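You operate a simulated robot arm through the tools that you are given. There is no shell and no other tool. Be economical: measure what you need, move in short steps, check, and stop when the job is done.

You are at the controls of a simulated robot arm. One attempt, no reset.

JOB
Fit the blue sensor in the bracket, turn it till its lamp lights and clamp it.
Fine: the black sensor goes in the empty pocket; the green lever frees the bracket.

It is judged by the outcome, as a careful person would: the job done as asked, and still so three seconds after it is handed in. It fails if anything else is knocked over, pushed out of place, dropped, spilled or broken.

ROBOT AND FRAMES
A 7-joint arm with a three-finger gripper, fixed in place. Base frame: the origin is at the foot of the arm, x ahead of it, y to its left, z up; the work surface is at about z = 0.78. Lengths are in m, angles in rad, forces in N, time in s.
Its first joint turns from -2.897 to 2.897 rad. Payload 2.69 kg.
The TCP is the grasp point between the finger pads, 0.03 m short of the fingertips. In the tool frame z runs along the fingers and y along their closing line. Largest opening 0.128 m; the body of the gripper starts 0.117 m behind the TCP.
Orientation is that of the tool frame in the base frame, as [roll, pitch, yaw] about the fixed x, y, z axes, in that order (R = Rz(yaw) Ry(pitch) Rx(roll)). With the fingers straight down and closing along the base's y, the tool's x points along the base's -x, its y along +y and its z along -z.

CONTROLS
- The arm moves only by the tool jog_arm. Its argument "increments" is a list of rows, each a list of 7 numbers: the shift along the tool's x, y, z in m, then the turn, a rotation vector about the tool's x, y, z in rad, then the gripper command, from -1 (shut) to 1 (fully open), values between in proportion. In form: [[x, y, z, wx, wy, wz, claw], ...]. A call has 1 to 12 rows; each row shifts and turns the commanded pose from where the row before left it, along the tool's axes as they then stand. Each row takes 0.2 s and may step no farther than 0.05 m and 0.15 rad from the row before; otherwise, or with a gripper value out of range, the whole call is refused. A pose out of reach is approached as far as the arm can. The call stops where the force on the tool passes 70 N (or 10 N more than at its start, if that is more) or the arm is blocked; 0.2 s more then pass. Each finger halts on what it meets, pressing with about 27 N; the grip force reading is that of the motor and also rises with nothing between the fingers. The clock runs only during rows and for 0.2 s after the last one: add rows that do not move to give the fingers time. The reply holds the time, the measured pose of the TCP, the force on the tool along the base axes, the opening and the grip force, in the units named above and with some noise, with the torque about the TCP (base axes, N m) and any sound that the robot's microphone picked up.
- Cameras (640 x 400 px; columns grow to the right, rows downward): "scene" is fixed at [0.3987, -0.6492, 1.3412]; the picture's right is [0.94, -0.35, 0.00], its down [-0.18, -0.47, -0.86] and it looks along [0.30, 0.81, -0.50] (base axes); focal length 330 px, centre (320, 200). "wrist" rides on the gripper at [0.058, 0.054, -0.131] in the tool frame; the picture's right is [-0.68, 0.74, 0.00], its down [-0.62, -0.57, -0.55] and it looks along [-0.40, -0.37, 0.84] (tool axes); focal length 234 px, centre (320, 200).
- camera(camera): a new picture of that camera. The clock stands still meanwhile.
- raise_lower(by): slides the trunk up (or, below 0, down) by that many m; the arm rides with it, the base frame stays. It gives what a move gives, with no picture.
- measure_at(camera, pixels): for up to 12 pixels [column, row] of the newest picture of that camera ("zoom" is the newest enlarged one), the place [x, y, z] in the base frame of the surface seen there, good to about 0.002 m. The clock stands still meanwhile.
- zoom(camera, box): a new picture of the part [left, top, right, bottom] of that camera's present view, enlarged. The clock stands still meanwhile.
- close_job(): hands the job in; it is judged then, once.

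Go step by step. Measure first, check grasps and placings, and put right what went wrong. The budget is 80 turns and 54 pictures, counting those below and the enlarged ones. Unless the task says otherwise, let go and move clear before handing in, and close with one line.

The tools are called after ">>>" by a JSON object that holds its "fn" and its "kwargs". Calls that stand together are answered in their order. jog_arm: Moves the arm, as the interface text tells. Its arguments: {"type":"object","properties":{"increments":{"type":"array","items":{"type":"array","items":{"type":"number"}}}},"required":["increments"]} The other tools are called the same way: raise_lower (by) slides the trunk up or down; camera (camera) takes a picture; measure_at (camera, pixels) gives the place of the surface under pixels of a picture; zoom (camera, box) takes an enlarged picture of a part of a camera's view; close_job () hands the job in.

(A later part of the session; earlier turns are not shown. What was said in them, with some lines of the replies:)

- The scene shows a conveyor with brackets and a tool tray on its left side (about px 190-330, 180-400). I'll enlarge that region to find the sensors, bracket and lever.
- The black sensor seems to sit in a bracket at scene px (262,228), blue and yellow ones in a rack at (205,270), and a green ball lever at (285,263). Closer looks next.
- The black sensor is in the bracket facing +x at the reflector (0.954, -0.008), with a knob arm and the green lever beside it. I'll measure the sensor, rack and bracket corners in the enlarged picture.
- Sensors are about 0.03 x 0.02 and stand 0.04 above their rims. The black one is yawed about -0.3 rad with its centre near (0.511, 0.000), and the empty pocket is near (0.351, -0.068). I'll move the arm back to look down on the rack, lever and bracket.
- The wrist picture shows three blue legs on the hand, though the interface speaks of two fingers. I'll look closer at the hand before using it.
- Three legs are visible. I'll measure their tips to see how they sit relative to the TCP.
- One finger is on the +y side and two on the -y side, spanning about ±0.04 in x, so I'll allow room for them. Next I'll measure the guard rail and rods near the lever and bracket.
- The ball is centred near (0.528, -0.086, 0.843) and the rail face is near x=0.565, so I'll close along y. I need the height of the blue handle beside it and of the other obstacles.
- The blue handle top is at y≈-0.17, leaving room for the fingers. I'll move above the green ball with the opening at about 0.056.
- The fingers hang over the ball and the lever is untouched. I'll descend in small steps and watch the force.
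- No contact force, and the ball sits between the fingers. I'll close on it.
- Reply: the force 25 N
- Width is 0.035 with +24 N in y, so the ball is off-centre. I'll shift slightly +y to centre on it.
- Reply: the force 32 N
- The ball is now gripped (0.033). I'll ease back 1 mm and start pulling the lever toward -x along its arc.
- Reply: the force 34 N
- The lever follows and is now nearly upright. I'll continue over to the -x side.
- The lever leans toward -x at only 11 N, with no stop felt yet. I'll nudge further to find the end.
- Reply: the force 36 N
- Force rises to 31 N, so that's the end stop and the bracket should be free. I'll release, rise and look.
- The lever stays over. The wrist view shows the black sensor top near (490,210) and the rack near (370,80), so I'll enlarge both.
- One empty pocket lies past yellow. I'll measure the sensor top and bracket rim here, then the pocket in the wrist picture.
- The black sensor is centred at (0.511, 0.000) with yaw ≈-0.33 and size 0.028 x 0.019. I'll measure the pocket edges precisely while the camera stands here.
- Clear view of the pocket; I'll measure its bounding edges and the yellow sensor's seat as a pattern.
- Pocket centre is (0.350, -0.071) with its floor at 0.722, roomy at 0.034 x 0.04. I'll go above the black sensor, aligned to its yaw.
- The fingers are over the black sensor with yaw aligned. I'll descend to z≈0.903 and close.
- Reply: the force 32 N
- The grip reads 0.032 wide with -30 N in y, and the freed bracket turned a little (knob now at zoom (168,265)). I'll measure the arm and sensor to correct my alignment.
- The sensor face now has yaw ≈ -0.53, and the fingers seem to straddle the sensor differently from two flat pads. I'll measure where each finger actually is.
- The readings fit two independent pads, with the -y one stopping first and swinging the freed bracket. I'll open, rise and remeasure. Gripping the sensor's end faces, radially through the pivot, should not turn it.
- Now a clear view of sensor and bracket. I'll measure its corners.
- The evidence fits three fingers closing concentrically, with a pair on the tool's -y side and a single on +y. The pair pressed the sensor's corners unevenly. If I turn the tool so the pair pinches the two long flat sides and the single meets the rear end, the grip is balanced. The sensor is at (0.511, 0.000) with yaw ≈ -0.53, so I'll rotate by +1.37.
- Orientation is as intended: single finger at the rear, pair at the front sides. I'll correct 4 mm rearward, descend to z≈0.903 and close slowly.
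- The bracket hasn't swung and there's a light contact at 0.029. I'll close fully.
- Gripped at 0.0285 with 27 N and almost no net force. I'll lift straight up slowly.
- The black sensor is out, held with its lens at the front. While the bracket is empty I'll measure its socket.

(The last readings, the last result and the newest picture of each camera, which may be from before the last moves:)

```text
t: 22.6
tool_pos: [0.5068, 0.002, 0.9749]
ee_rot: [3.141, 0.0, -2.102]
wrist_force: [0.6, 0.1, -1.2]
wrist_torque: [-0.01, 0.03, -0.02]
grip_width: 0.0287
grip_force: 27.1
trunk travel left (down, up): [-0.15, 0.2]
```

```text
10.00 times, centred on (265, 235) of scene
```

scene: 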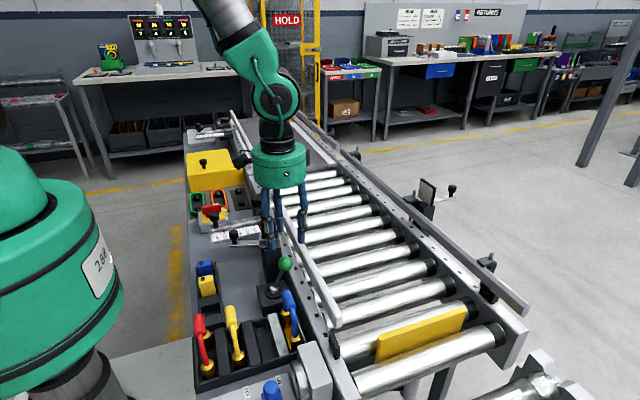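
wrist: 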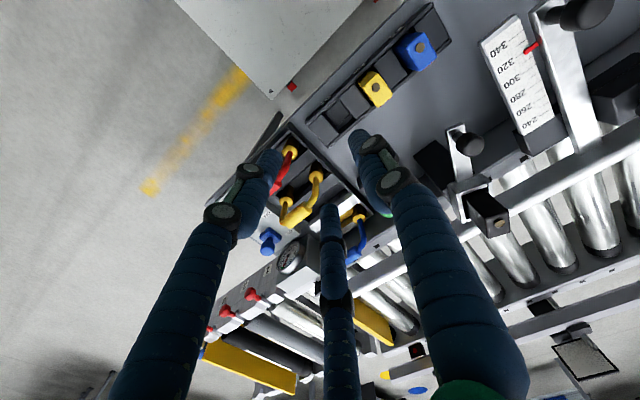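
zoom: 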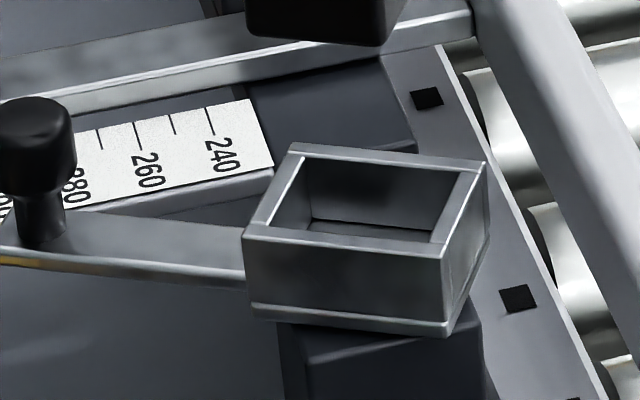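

I'll measure the socket's outer and inner rim corners in this close-up.

>>> {"fn": "measure_at", "kwargs": {"camera": "zoom", "pixels": [[247, 232], [443, 256], [484, 166], [294, 147], [270, 222], [434, 242], [470, 172], [305, 160], [345, 237], [390, 157], [275, 190], [460, 205]]}}

```text
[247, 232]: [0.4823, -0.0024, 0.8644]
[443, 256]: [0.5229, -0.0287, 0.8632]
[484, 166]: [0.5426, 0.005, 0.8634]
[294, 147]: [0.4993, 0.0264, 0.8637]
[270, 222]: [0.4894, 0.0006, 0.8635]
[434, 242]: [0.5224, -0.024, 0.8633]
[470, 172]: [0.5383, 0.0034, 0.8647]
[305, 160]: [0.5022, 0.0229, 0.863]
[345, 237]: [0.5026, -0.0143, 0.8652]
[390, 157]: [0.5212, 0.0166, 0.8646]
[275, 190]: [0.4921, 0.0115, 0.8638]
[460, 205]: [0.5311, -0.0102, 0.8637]
```

Socket centre (0.512, 0.000), inner about 0.040 x 0.031, yaw -0.53. Now I'll carry the black sensor to above the empty pocket, turning it to yaw 0.

>>> {"fn": "jog_arm", "kwargs": {"increments": [[0, 0, -0.03, 0, 0, 0, -1], [0, 0, 0, 0, 0, -0.1325, -1], [0, 0, 0, 0, 0, -0.1325, -1], [0, 0, 0, 0, 0, -0.1325, -1], [0, 0, 0, 0, 0, -0.1325, -1], [0.018, 0.04, 0, 0, 0, 0, -1], [0.018, 0.04, 0, 0, 0, 0, -1], [0.018, 0.04, 0, 0, 0, 0, -1], [0.019, 0.04, 0, 0, 0, 0, -1]]}}

>>> {"fn": "camera", "kwargs": {"camera": "scene"}}

>>> {"fn": "measure_at", "kwargs": {"camera": "scene", "pixels": [[197, 318], [204, 340], [231, 310], [236, 325]]}}

```text
t: 24.6
tool_pos: [0.3437, -0.0739, 1.0073]
ee_rot: [3.141, 0.001, -1.571]
wrist_force: [0.6, -0.3, -0.2]
wrist_torque: [0.01, 0.07, -0.01]
grip_width: 0.0284
grip_force: 26.9
trunk travel left (down, up): [-0.15, 0.2]
```

```text
19 pictures are left
```

scene: 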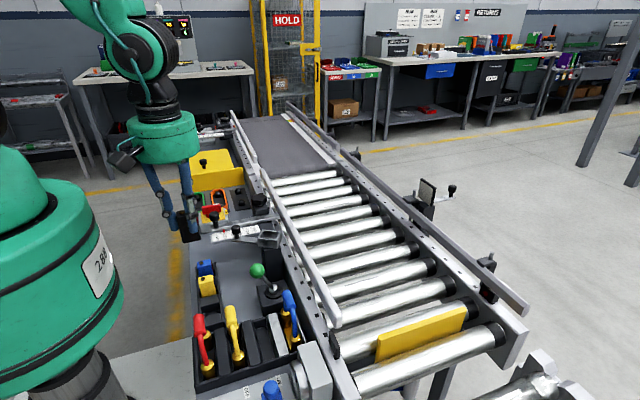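

```text
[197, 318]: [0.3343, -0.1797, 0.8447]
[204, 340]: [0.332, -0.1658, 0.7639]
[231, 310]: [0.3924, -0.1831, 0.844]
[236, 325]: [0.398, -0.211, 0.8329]
```

The handles are at y≈-0.18, which is clear. I'll measure the held sensor (≈(187,228)) to confirm its offset from the TCP.

>>> {"fn": "measure_at", "kwargs": {"camera": "scene", "pixels": [[182, 215], [182, 225], [187, 225], [191, 225], [196, 225], [199, 225], [185, 238], [192, 238], [198, 235], [200, 215], [189, 241], [179, 238]]}}

```text
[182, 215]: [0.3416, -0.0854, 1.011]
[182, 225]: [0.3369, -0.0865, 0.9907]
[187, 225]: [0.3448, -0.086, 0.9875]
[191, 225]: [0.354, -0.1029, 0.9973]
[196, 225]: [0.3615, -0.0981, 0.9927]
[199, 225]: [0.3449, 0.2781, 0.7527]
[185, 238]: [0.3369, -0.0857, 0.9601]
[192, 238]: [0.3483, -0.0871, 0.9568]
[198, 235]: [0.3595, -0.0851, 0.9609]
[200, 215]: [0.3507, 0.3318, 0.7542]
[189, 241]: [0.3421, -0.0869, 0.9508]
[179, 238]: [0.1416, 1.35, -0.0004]
```

The held sensor is centred about 3 mm ahead of the TCP with its bottom ~0.058 below. I'll correct by 3 mm and descend to just above the pocket.

>>> {"fn": "jog_arm", "kwargs": {"increments": [[-0.003, -0.0033, 0.04, 0, 0, 0, -1], [0, 0, 0.04, 0, 0, 0, -1], [0, 0, 0.04, 0, 0, 0, -1], [0, 0, 0.04, 0, 0, 0, -1], [0, 0, 0.035, 0, 0, 0, -1], [0, 0, 0, 0, 0, 0, -1]]}}

>>> {"fn": "zoom", "kwargs": {"camera": "scene", "box": [170, 240, 260, 330]}}

```text
t: 26.0
tool_pos: [0.3491, -0.067, 0.8077]
ee_rot: [3.141, 0.003, -1.573]
wrist_force: [0.8, -0.2, -0.5]
wrist_torque: [0.05, 0.03, 0.03]
grip_width: 0.0283
grip_force: 26.8
trunk travel left (down, up): [-0.15, 0.2]
```

```text
4.44 times, centred on (215, 285) of scene
```

zoom: 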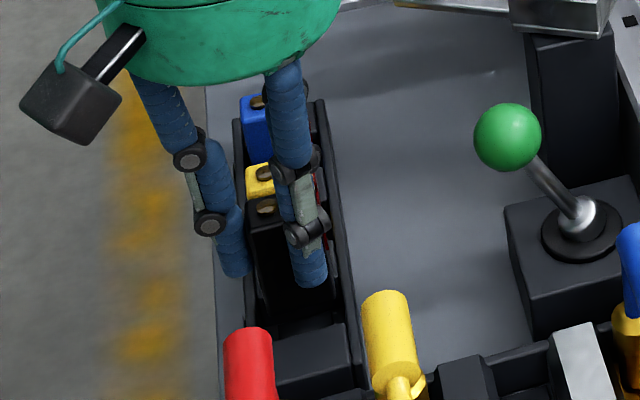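

I'll measure the sensor and pocket edges here before the final drop.

>>> {"fn": "measure_at", "kwargs": {"camera": "zoom", "pixels": [[270, 250], [258, 240], [280, 290], [300, 300], [268, 312], [255, 300], [325, 300], [265, 208], [335, 290], [305, 345]]}}

```text
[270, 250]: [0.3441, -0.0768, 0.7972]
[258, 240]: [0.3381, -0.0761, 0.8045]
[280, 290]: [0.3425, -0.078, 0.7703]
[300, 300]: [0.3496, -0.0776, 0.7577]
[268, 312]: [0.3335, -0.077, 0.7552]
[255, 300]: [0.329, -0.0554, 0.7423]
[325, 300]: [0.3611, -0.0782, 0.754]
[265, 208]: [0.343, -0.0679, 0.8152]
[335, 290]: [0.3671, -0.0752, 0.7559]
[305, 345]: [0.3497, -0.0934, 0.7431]
```

Sensor centre is ≈(0.349, -0.067). I'll shift -3.5 mm in y and lower into the pocket.

>>> {"fn": "jog_arm", "kwargs": {"increments": [[0.0035, 0, 0.0, 0, 0, 0, -1], [0, 0, 0.01, 0, 0, 0, -1], [0, 0, 0.008, 0, 0, 0, -1], [0, 0, 0.005, 0, 0, 0, -1], [0, 0, 0.003, 0, 0, 0, -1]]}}

```text
t: 27.2
tool_pos: [0.3495, -0.0721, 0.7842]
ee_rot: [-3.141, 0.002, -1.572]
wrist_force: [-1.2, -0.4, -0.3]
wrist_torque: [-0.01, -0.06, -0.02]
grip_width: 0.0281
grip_force: 27.1
trunk travel left (down, up): [-0.15, 0.2]
```

No contact yet at z=0.784; I'll lower in 1.5 mm steps until it touches.

>>> {"fn": "jog_arm", "kwargs": {"increments": [[0, 0, 0.0015, 0, 0, 0, -1], [0, 0, 0.0015, 0, 0, 0, -1], [0, 0, 0.0015, 0, 0, 0, -1]]}}

```text
t: 28.0
tool_pos: [0.3495, -0.071, 0.7813]
ee_rot: [-3.14, 0.0, -1.572]
wrist_force: [-5.6, -5.4, 25.3]
wrist_torque: [-0.25, 0.15, -0.02]
grip_width: 0.0287
grip_force: 26.9
trunk travel left (down, up): [-0.15, 0.2]
```

Seated (25 N at z=0.781). I'll open, rise and move over the blue sensor.

>>> {"fn": "jog_arm", "kwargs": {"increments": [[0, 0, -0.001, 0, 0, 0, -0.5], [0, 0, 0, 0, 0, 0, -0.3], [0, 0, -0.02, 0, 0, 0, -0.3], [0, 0, -0.04, 0, 0, 0, -0.3], [0, 0, -0.04, 0, 0, 0, -0.3], [-0.04, 0, 0, 0, 0, 0, -0.3], [-0.04, 0, 0, 0, 0, 0, -0.3], [-0.038, 0, 0, 0, 0, 0, -0.3], [0, 0, 0, 0, 0, 0, -0.3]]}}

>>> {"fn": "zoom", "kwargs": {"camera": "scene", "box": [170, 220, 270, 330]}}

```text
t: 30.0
tool_pos: [0.3482, 0.0488, 0.8813]
ee_rot: [3.141, -0.002, -1.573]
wrist_force: [-0.7, 0.5, -0.3]
wrist_torque: [-0.07, -0.01, 0.0]
grip_width: 0.0448
grip_force: 0.1
trunk travel left (down, up): [-0.15, 0.2]
```

```text
3.64 times, centred on (220, 275) of scene
```

zoom: 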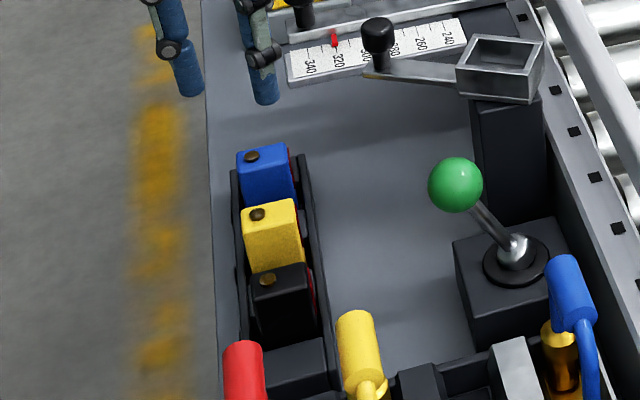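

The black sensor stands in its pocket like the others. I'll measure blue's corners for the grasp.

>>> {"fn": "measure_at", "kwargs": {"camera": "zoom", "pixels": [[240, 155], [283, 145], [290, 168], [246, 177], [265, 160], [255, 273], [303, 268], [280, 280], [250, 157], [275, 200]]}}

```text
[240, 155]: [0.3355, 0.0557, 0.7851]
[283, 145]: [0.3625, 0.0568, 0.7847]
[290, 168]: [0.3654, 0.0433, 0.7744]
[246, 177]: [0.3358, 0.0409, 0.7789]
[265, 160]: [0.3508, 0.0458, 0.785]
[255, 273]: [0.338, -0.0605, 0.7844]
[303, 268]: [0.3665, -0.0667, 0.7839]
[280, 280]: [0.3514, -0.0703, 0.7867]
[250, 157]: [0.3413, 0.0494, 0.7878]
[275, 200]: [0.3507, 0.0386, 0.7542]
```

Blue is centred at (0.3505, 0.0485), right under the TCP. Descending and closing.

>>> {"fn": "jog_arm", "kwargs": {"increments": [[0, -0.001, 0.04, 0, 0, 0, -0.3], [0, 0, 0.03, 0, 0, 0, -0.3], [0, 0, 0.02, 0, 0, 0, -0.3], [0, 0, 0.008, 0, 0, 0, -0.3], [0, 0, 0, 0, 0, 0, -0.5], [0, 0, 0, 0, 0, 0, -0.75], [0, 0, 0, 0, 0, 0, -1], [0, 0, 0, 0, 0, 0, -1]]}}

```text
t: 31.8
tool_pos: [0.3517, 0.0481, 0.7819]
ee_rot: [3.141, -0.001, -1.571]
wrist_force: [-0.1, -0.1, -0.3]
wrist_torque: [0.01, 0.03, 0.01]
grip_width: 0.0289
grip_force: 26.5
trunk travel left (down, up): [-0.15, 0.2]
```

Blue gripped (0.029, 27 N, no net force). I'll lift it clear and carry it to above the bracket, turning to yaw -0.53.

>>> {"fn": "jog_arm", "kwargs": {"increments": [[0, 0, -0.02, 0, 0, 0, -1], [0, 0, -0.045, 0, 0, 0, -1], [0, 0, -0.045, 0, 0, 0, -1], [0, 0, -0.045, 0, 0, 0, -1], [0.012, -0.04, -0.04, 0, 0, 0, -1], [0.012, -0.04, 0, 0, 0, 0, -1], [0.012, -0.04, 0, 0, 0, 0, -1], [0.012, -0.04, 0, 0, 0, 0, -1], [0, 0, 0, 0, 0, 0.1325, -1], [0, 0, 0, 0, 0, 0.1325, -1], [0, 0, 0, 0, 0, 0.1325, -1], [0, 0, 0, 0, 0, 0.1325, -1]]}}

>>> {"fn": "zoom", "kwargs": {"camera": "scene", "box": [220, 180, 310, 260]}}

```text
refused: row 5 steps farther than a row can; nothing moved
```

```text
5.00 times, centred on (265, 220) of scene
```

zoom: 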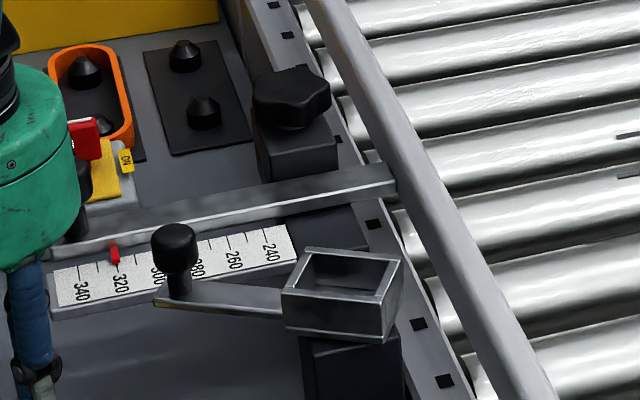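

One row was too long, so nothing moved; I'll resend it in legal steps.

>>> {"fn": "jog_arm", "kwargs": {"increments": [[0, 0, -0.02, 0, 0, 0, -1], [0, 0, -0.045, 0, 0, 0, -1], [0, 0, -0.045, 0, 0, 0, -1], [0, 0, -0.045, 0, 0, 0, -1], [0, 0, -0.045, 0, 0, 0, -1], [0.012, -0.04, 0, 0, 0, 0, -1], [0.012, -0.04, 0, 0, 0, 0, -1], [0.012, -0.04, 0, 0, 0, 0, -1], [0.012, -0.04, 0, 0, 0, 0, -1]]}}

>>> {"fn": "jog_arm", "kwargs": {"increments": [[0, 0, 0, 0, 0, 0.1325, -1], [0, 0, 0, 0, 0, 0.1325, -1], [0, 0, 0, 0, 0, 0.1325, -1], [0, 0, 0, 0, 0, 0.1325, -1], [0, 0, 0.01, 0, 0, 0, -1]]}}

>>> {"fn": "zoom", "kwargs": {"camera": "scene", "box": [220, 180, 310, 260]}}

```text
t: 33.8
tool_pos: [0.5093, -0.0016, 0.9764]
ee_rot: [3.14, 0.0, -1.573]
wrist_force: [0.0, -0.3, -0.7]
wrist_torque: [-0.02, -0.07, 0.01]
grip_width: 0.0284
grip_force: 26.7
out of reach, approached as far as the arm can: row 3
trunk travel left (down, up): [-0.15, 0.2]
```

```text
t: 35.0
tool_pos: [0.5127, -0.0015, 0.9663]
ee_rot: [-3.14, 0.001, -2.103]
wrist_force: [0.5, 0.4, -0.8]
wrist_torque: [-0.03, -0.02, 0.02]
grip_width: 0.0282
grip_force: 27.2
trunk travel left (down, up): [-0.15, 0.2]
```

```text
5.00 times, centred on (265, 220) of scene
```

zoom: 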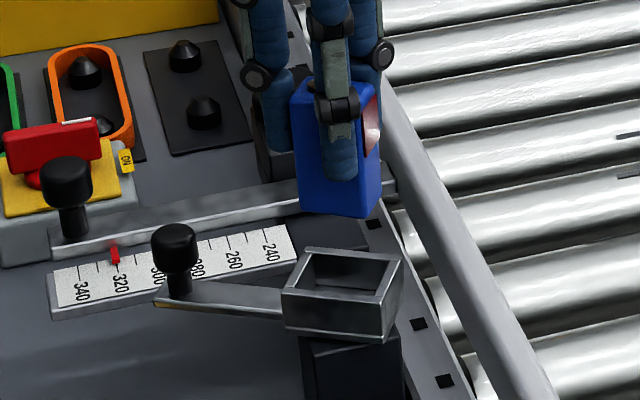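

Blue hangs above the socket, lens forward. I'll measure its lower corners to check centring.

>>> {"fn": "measure_at", "kwargs": {"camera": "zoom", "pixels": [[303, 204], [364, 213], [378, 190], [303, 150], [364, 160], [334, 200], [298, 110], [375, 120]]}}

```text
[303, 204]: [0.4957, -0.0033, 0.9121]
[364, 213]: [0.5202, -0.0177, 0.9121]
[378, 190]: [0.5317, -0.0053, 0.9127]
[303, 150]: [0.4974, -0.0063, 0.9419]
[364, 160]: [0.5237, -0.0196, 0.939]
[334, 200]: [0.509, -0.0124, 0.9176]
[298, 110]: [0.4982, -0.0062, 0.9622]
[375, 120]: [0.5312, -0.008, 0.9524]
```

It needs about 4 mm of shift (-0.002, +0.0035). I'll correct and lower toward the socket.

>>> {"fn": "jog_arm", "kwargs": {"increments": [[-0.002, 0.0035, 0.015, 0, 0, 0, -1], [0, 0, 0.015, 0, 0, 0, -1], [0, 0, 0.012, 0, 0, 0, -1], [0, 0, 0.008, 0, 0, 0, -1], [0, 0, 0.005, 0, 0, 0, -1], [0, 0, 0.003, 0, 0, 0, -1]]}}

>>> {"fn": "zoom", "kwargs": {"camera": "scene", "box": [220, 180, 310, 260]}}

```text
t: 36.4
tool_pos: [0.5106, 0.002, 0.909]
ee_rot: [-3.141, -0.002, -2.102]
wrist_force: [0.4, 0.5, -1.0]
wrist_torque: [-0.02, 0.0, -0.01]
grip_width: 0.0284
grip_force: 27.3
trunk travel left (down, up): [-0.15, 0.2]
```

```text
5.00 times, centred on (265, 220) of scene
```

zoom: 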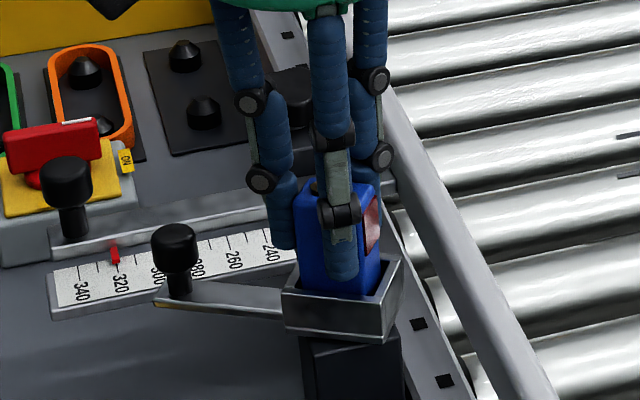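

The blue sensor is inside the socket with no contact force. I'll lower in small steps until it seats.

>>> {"fn": "jog_arm", "kwargs": {"increments": [[0, 0, 0.002, 0, 0, 0, -1], [0, 0, 0.002, 0, 0, 0, -1], [0, 0, 0.0015, 0, 0, 0, -1], [0, 0, 0.0015, 0, 0, 0, -1]]}}

```text
t: 37.4
tool_pos: [0.5092, 0.0015, 0.9036]
ee_rot: [-3.139, 0.001, -2.103]
wrist_force: [-2.5, -2.2, 25.2]
wrist_torque: [-0.23, -0.08, -0.02]
grip_width: 0.0284
grip_force: 26.9
trunk travel left (down, up): [-0.15, 0.2]
```

Seated at z=0.9036 with 25 N. I'll release, rise and back away toward the knob arm, then measure the knob for turning.

>>> {"fn": "jog_arm", "kwargs": {"increments": [[0, 0, -0.001, 0, 0, 0, -0.5], [0, 0, 0, 0, 0, 0, -0.3], [0, 0, -0.02, 0, 0, 0, -0.3], [0, 0, -0.04, 0, 0, 0, -0.3], [0, 0, -0.04, 0, 0, 0, -0.3], [0, 0, 0, 0, 0, 0, -0.3]]}}

>>> {"fn": "zoom", "kwargs": {"camera": "scene", "box": [220, 190, 300, 260]}}

>>> {"fn": "measure_at", "kwargs": {"camera": "zoom", "pixels": [[145, 205], [160, 200], [180, 205], [170, 225], [165, 212], [165, 265], [345, 165], [400, 200], [300, 300], [390, 250]]}}

```text
t: 38.8
tool_pos: [0.5095, 0.0043, 1.0024]
ee_rot: [3.141, -0.001, -2.102]
wrist_force: [-1.4, -0.5, 0.1]
wrist_torque: [-0.01, -0.06, 0.0]
grip_width: 0.0449
grip_force: 0.0
trunk travel left (down, up): [-0.15, 0.2]
```

```text
5.71 times, centred on (260, 225) of scene
```

zoom: 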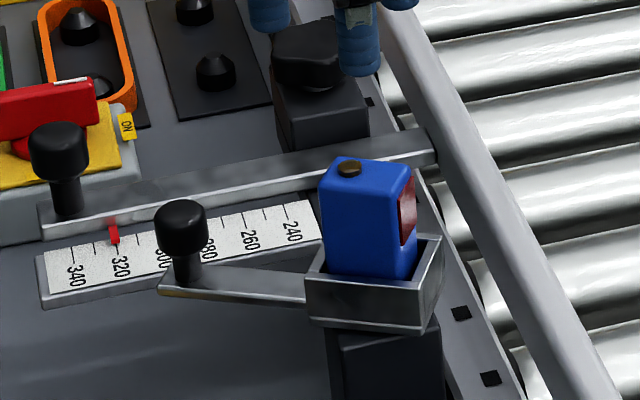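

```text
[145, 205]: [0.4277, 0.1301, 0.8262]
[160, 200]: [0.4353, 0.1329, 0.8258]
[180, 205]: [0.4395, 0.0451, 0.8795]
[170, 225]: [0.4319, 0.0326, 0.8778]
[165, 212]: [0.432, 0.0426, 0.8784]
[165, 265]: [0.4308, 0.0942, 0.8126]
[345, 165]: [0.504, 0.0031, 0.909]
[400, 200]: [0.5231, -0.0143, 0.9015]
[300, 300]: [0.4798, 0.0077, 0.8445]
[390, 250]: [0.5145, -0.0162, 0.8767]
```

Blue is in the bracket with its lamp dark. The knob top is centred ≈(0.4385, 0.041, 0.879), R≈0.084 about the pivot. I'll go over the knob and descend around it.

>>> {"fn": "jog_arm", "kwargs": {"increments": [[0.0022, 0.04, 0, 0, 0, 0, -0.2], [0.0022, 0.04, 0, 0, 0, 0, -0.2], [0, 0, 0.04, 0, 0, 0, -0.2], [0, 0, 0.03, 0, 0, 0, -0.2], [0, 0, 0, 0, 0, 0, -0.2]]}}

>>> {"fn": "zoom", "kwargs": {"camera": "scene", "box": [200, 170, 300, 260]}}

```text
t: 40.0
tool_pos: [0.4392, 0.0392, 0.9328]
ee_rot: [3.141, 0.002, -2.102]
wrist_force: [0.4, 0.0, -0.2]
wrist_torque: [0.01, 0.08, -0.01]
grip_width: 0.0513
grip_force: 0.1
trunk travel left (down, up): [-0.15, 0.2]
```

```text
4.44 times, centred on (250, 215) of scene
```

zoom: 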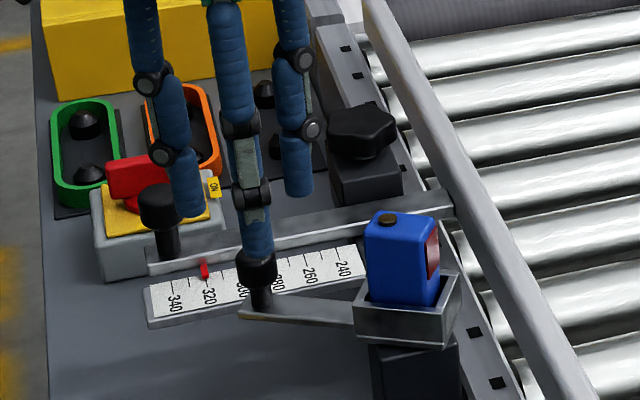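

Fingers are arranged around the knob with clear space. I'll descend to z≈0.884 and close.

>>> {"fn": "jog_arm", "kwargs": {"increments": [[0, 0, 0.02, 0, 0, 0, -0.2], [0, 0, 0.018, 0, 0, 0, -0.2], [0, 0, 0.01, 0, 0, 0, -0.2], [0, 0, 0, 0, 0, 0, -0.5], [0, 0, 0, 0, 0, 0, -0.8], [0, 0, 0, 0, 0, 0, -0.8]]}}

```text
t: 41.4
tool_pos: [0.4389, 0.0391, 0.8861]
ee_rot: [3.141, 0.0, -2.101]
wrist_force: [1.1, -0.1, -3.2]
wrist_torque: [-0.01, -0.07, 0.03]
grip_width: 0.0231
grip_force: 44.8
trunk travel left (down, up): [-0.15, 0.2]
```

Knob gripped (0.023). I'll swing it along its arc about (0.512, 0) toward yaw ≈ -0.1.

>>> {"fn": "jog_arm", "kwargs": {"increments": [[0.0083, -0.0007, 0, 0, 0, 0, -0.8], [0.0081, -0.0017, 0, 0, 0, 0, -0.8], [0.008, -0.0024, 0, 0, 0, 0, -0.8], [0.0069, -0.0028, 0, 0, 0, 0, -0.8]]}}

>>> {"fn": "zoom", "kwargs": {"camera": "scene", "box": [220, 190, 300, 250]}}

```text
t: 42.4
tool_pos: [0.4281, 0.0066, 0.8845]
ee_rot: [-3.141, 0.001, -2.102]
wrist_force: [-6.4, 3.6, 5.9]
wrist_torque: [-0.08, 0.26, 0.21]
grip_width: 0.0214
grip_force: 45.5
trunk travel left (down, up): [-0.15, 0.2]
```

```text
6.67 times, centred on (260, 220) of scene
```

zoom: 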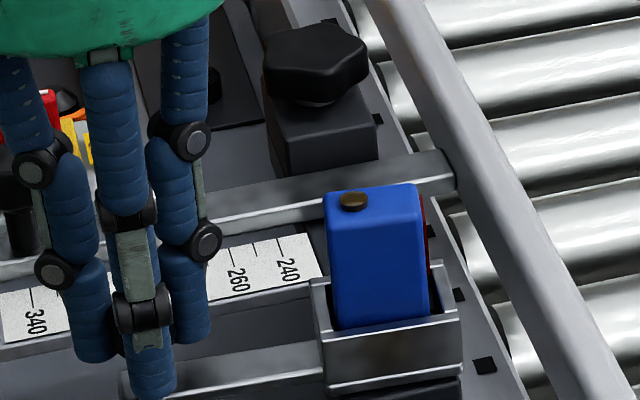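

The sensor turned with the bracket and the lamp is still dark. I'll measure its present yaw.

>>> {"fn": "measure_at", "kwargs": {"camera": "zoom", "pixels": [[332, 270], [380, 270], [424, 270], [332, 225], [416, 215], [325, 345], [455, 330], [415, 190], [335, 198]]}}

```text
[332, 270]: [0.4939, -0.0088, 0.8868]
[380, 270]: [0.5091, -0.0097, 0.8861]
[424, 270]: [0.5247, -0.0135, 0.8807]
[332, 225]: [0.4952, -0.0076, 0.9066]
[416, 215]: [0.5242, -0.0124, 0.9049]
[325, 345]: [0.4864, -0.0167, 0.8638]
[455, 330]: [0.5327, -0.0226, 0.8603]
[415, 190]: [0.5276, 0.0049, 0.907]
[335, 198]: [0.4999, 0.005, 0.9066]
```

Yaw is about -0.12; the reflector lies near yaw ≈ -0.01. I'll turn about 0.1 further and look at the lamp.

>>> {"fn": "jog_arm", "kwargs": {"increments": [[0.0038, -0.002, 0, 0, 0, 0, -0.8], [0.0038, -0.0021, 0, 0, 0, 0, -0.8], [0, 0, 0, 0, 0, 0, -0.8]]}}

>>> {"fn": "zoom", "kwargs": {"camera": "scene", "box": [230, 190, 310, 250]}}

>>> {"fn": "measure_at", "kwargs": {"camera": "zoom", "pixels": [[265, 270], [310, 270], [350, 270], [268, 222], [345, 215], [270, 240], [345, 240]]}}

```text
t: 43.2
tool_pos: [0.4274, -0.0015, 0.884]
ee_rot: [3.14, 0.002, -2.104]
wrist_force: [-10.2, 1.9, -6.3]
wrist_torque: [-0.13, 0.1, 0.14]
grip_width: 0.0212
grip_force: 45.2
trunk travel left (down, up): [-0.15, 0.2]
```

```text
6.67 times, centred on (270, 220) of scene
```

zoom: 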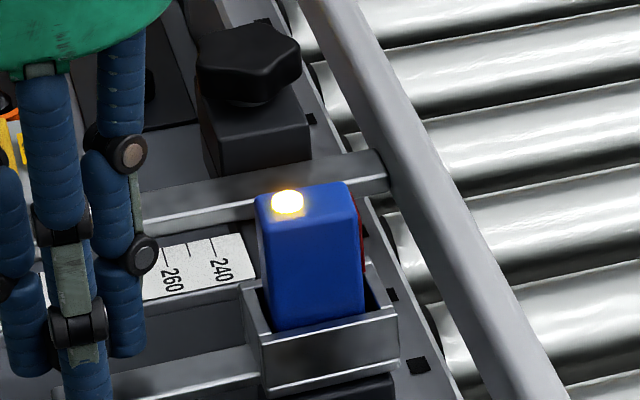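

```text
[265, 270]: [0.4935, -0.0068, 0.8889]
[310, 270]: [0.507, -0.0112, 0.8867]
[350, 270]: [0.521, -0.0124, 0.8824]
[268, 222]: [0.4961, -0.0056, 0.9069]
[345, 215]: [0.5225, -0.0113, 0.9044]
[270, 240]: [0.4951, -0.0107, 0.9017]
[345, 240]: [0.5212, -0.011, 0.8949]
```

The lamp is lit (zoom (288,200)). I'll release the knob gently, rise and move to above the green ball at ≈(0.462, -0.086), then check the lamp.

>>> {"fn": "jog_arm", "kwargs": {"increments": [[0, 0, 0, 0, 0, 0, -0.55], [0, 0, 0, 0, 0, 0, -0.2], [0, 0, -0.03, 0, 0, 0, -0.2], [0, 0, -0.04, 0, 0, 0, -0.2], [0, 0, -0.03, 0, 0, 0, -0.1], [0.0277, -0.0363, 0, 0, 0, 0, -0.1], [0.0277, -0.0363, 0, 0, 0, 0, -0.1], [0, 0, 0.03, 0, 0, 0, -0.1]]}}

>>> {"fn": "zoom", "kwargs": {"camera": "scene", "box": [220, 190, 320, 290]}}

>>> {"fn": "measure_at", "kwargs": {"camera": "zoom", "pixels": [[267, 325], [245, 325], [290, 325], [267, 300], [267, 345]]}}

```text
t: 45.0
tool_pos: [0.4622, -0.0888, 0.9558]
ee_rot: [-3.141, -0.002, -2.102]
wrist_force: [-0.5, -0.4, -0.7]
wrist_torque: [0.06, -0.01, 0.01]
grip_width: 0.0576
grip_force: 0.0
trunk travel left (down, up): [-0.15, 0.2]
```

```text
4.00 times, centred on (270, 240) of scene
```

zoom: 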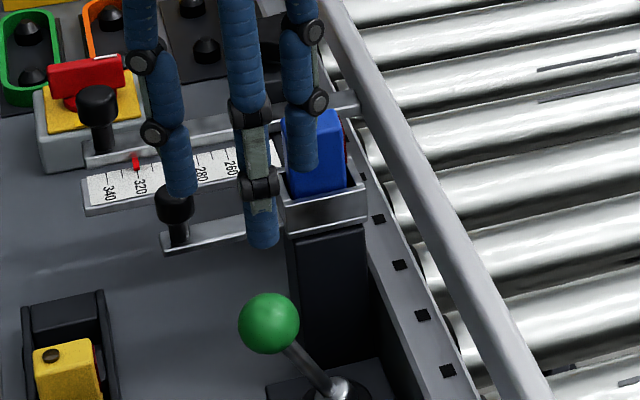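

```text
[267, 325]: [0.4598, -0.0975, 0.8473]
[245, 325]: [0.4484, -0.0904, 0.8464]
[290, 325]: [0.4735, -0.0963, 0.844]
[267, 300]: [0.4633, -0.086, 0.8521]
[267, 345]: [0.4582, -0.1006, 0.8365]
```

Ball centre ≈(0.463, -0.086, 0.841). I'll descend around it and close.

>>> {"fn": "jog_arm", "kwargs": {"increments": [[-0.002, 0.001, 0.035, 0, 0, 0, -0.1], [0, 0, 0.035, 0, 0, 0, -0.1], [0, 0, 0.02, 0, 0, 0, -0.1], [0, 0, 0.009, 0, 0, 0, -0.1], [0, 0, 0, 0, 0, 0, -0.4], [0, 0, 0, 0, 0, 0, -0.65], [0, 0, 0, 0, 0, 0, -0.65]]}}

```text
t: 46.6
tool_pos: [0.4623, -0.0826, 0.8565]
ee_rot: [3.141, 0.0, -2.102]
wrist_force: [-3.1, -23.9, -3.6]
wrist_torque: [-0.38, 0.34, -0.04]
grip_width: 0.0388
grip_force: 12.6
trunk travel left (down, up): [-0.15, 0.2]
```

The ball is off-centre by about 3 mm in y. I'll shift -y and close firmly.

>>> {"fn": "jog_arm", "kwargs": {"increments": [[0.0026, -0.0015, 0, 0, 0, 0, -0.8], [0, 0, 0, 0, 0, 0, -1], [0, 0, 0, 0, 0, 0, -1]]}}

```text
t: 47.4
tool_pos: [0.463, -0.0843, 0.8566]
ee_rot: [-3.141, -0.001, -2.101]
wrist_force: [2.4, 0.7, 2.1]
wrist_torque: [0.14, -0.28, 0.01]
grip_width: 0.0326
grip_force: 45.1
trunk travel left (down, up): [-0.15, 0.2]
```

Balanced grip on the ball (0.0326). Now I'll swing the lever back to +x along its arc to clamp.

>>> {"fn": "jog_arm", "kwargs": {"increments": [[-0.0041, -0.0069, -0.0025, 0, 0, 0, -1], [-0.0041, -0.0069, -0.002, 0, 0, 0, -1], [-0.0041, -0.0069, -0.001, 0, 0, 0, -1], [-0.0041, -0.0069, -0.0005, 0, 0, 0, -1], [-0.0041, -0.0069, 0.0005, 0, 0, 0, -1], [-0.0041, -0.0069, 0.001, 0, 0, 0, -1], [-0.0041, -0.0069, 0.002, 0, 0, 0, -1], [-0.0041, -0.0069, 0.0025, 0, 0, 0, -1]]}}

```text
t: 49.2
tool_pos: [0.5283, -0.0849, 0.8563]
ee_rot: [-3.141, 0.0, -2.101]
wrist_force: [-14.2, 12.3, -11.6]
wrist_torque: [-0.02, 0.83, -0.06]
grip_width: 0.033
grip_force: 45.0
trunk travel left (down, up): [-0.15, 0.2]
```

The lever is back at its original place (x=0.528). I'll nudge to make sure it's against the stop.

>>> {"fn": "jog_arm", "kwargs": {"increments": [[-0.0021, -0.0035, 0.001, 0, 0, 0, -1], [-0.001, -0.0017, 0.0005, 0, 0, 0, -1]]}}

```text
t: 49.8
tool_pos: [0.5287, -0.0853, 0.8548]
ee_rot: [3.138, -0.003, -2.101]
wrist_force: [-40.0, 10.5, 15.0]
wrist_torque: [0.2, 0.94, 0.09]
grip_width: 0.0327
grip_force: 44.6
trunk travel left (down, up): [-0.15, 0.2]
```

Force of 40 N shows the end stop, so the lever is clamped. I'll release, rise, pull away and check the lamp.

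>>> {"fn": "jog_arm", "kwargs": {"increments": [[0.002, 0.0035, 0, 0, 0, 0, -1], [0, 0, 0, 0, 0, 0, -0.5], [0, 0, 0, 0, 0, 0, -0.1], [0, 0, -0.035, 0, 0, 0, -0.1], [0, 0, -0.045, 0, 0, 0, -0.1], [0, 0, -0.045, 0, 0, 0, -0.1], [0.02, 0.04, -0.02, 0, 0, 0, -0.1], [0.02, 0.04, 0, 0, 0, 0, -0.1], [0.02, 0.04, 0, 0, 0, 0, -0.1], [0.02, 0.04, 0, 0, 0, 0, -0.1]]}}

>>> {"fn": "zoom", "kwargs": {"camera": "scene", "box": [180, 200, 320, 330]}}

```text
t: 52.0
tool_pos: [0.3489, -0.0748, 0.9969]
ee_rot: [-3.14, -0.001, -2.101]
wrist_force: [0.3, 0.3, -0.9]
wrist_torque: [0.02, 0.05, 0.0]
grip_width: 0.0576
grip_force: 0.0
trunk travel left (down, up): [-0.15, 0.2]
```

```text
3.08 times, centred on (250, 265) of scene
```

zoom: 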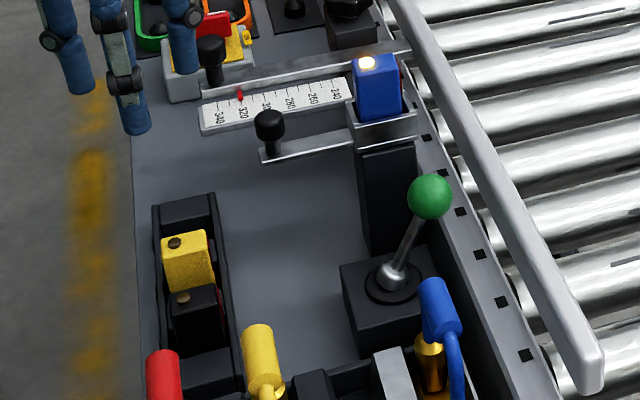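

The lamp is lit (zoom (367,62)), the green lever is back in its clamped position, and the black sensor stands in its pocket. The arm is clear and nothing else has moved, so I'm handing in.

>>> {"fn": "close_job", "kwargs": {}}

```text
The job is handed in.
```

The blue sensor is seated in the bracket and turned until its lamp lit. The green lever clamps the bracket again, and the black sensor is in the rack's empty pocket.
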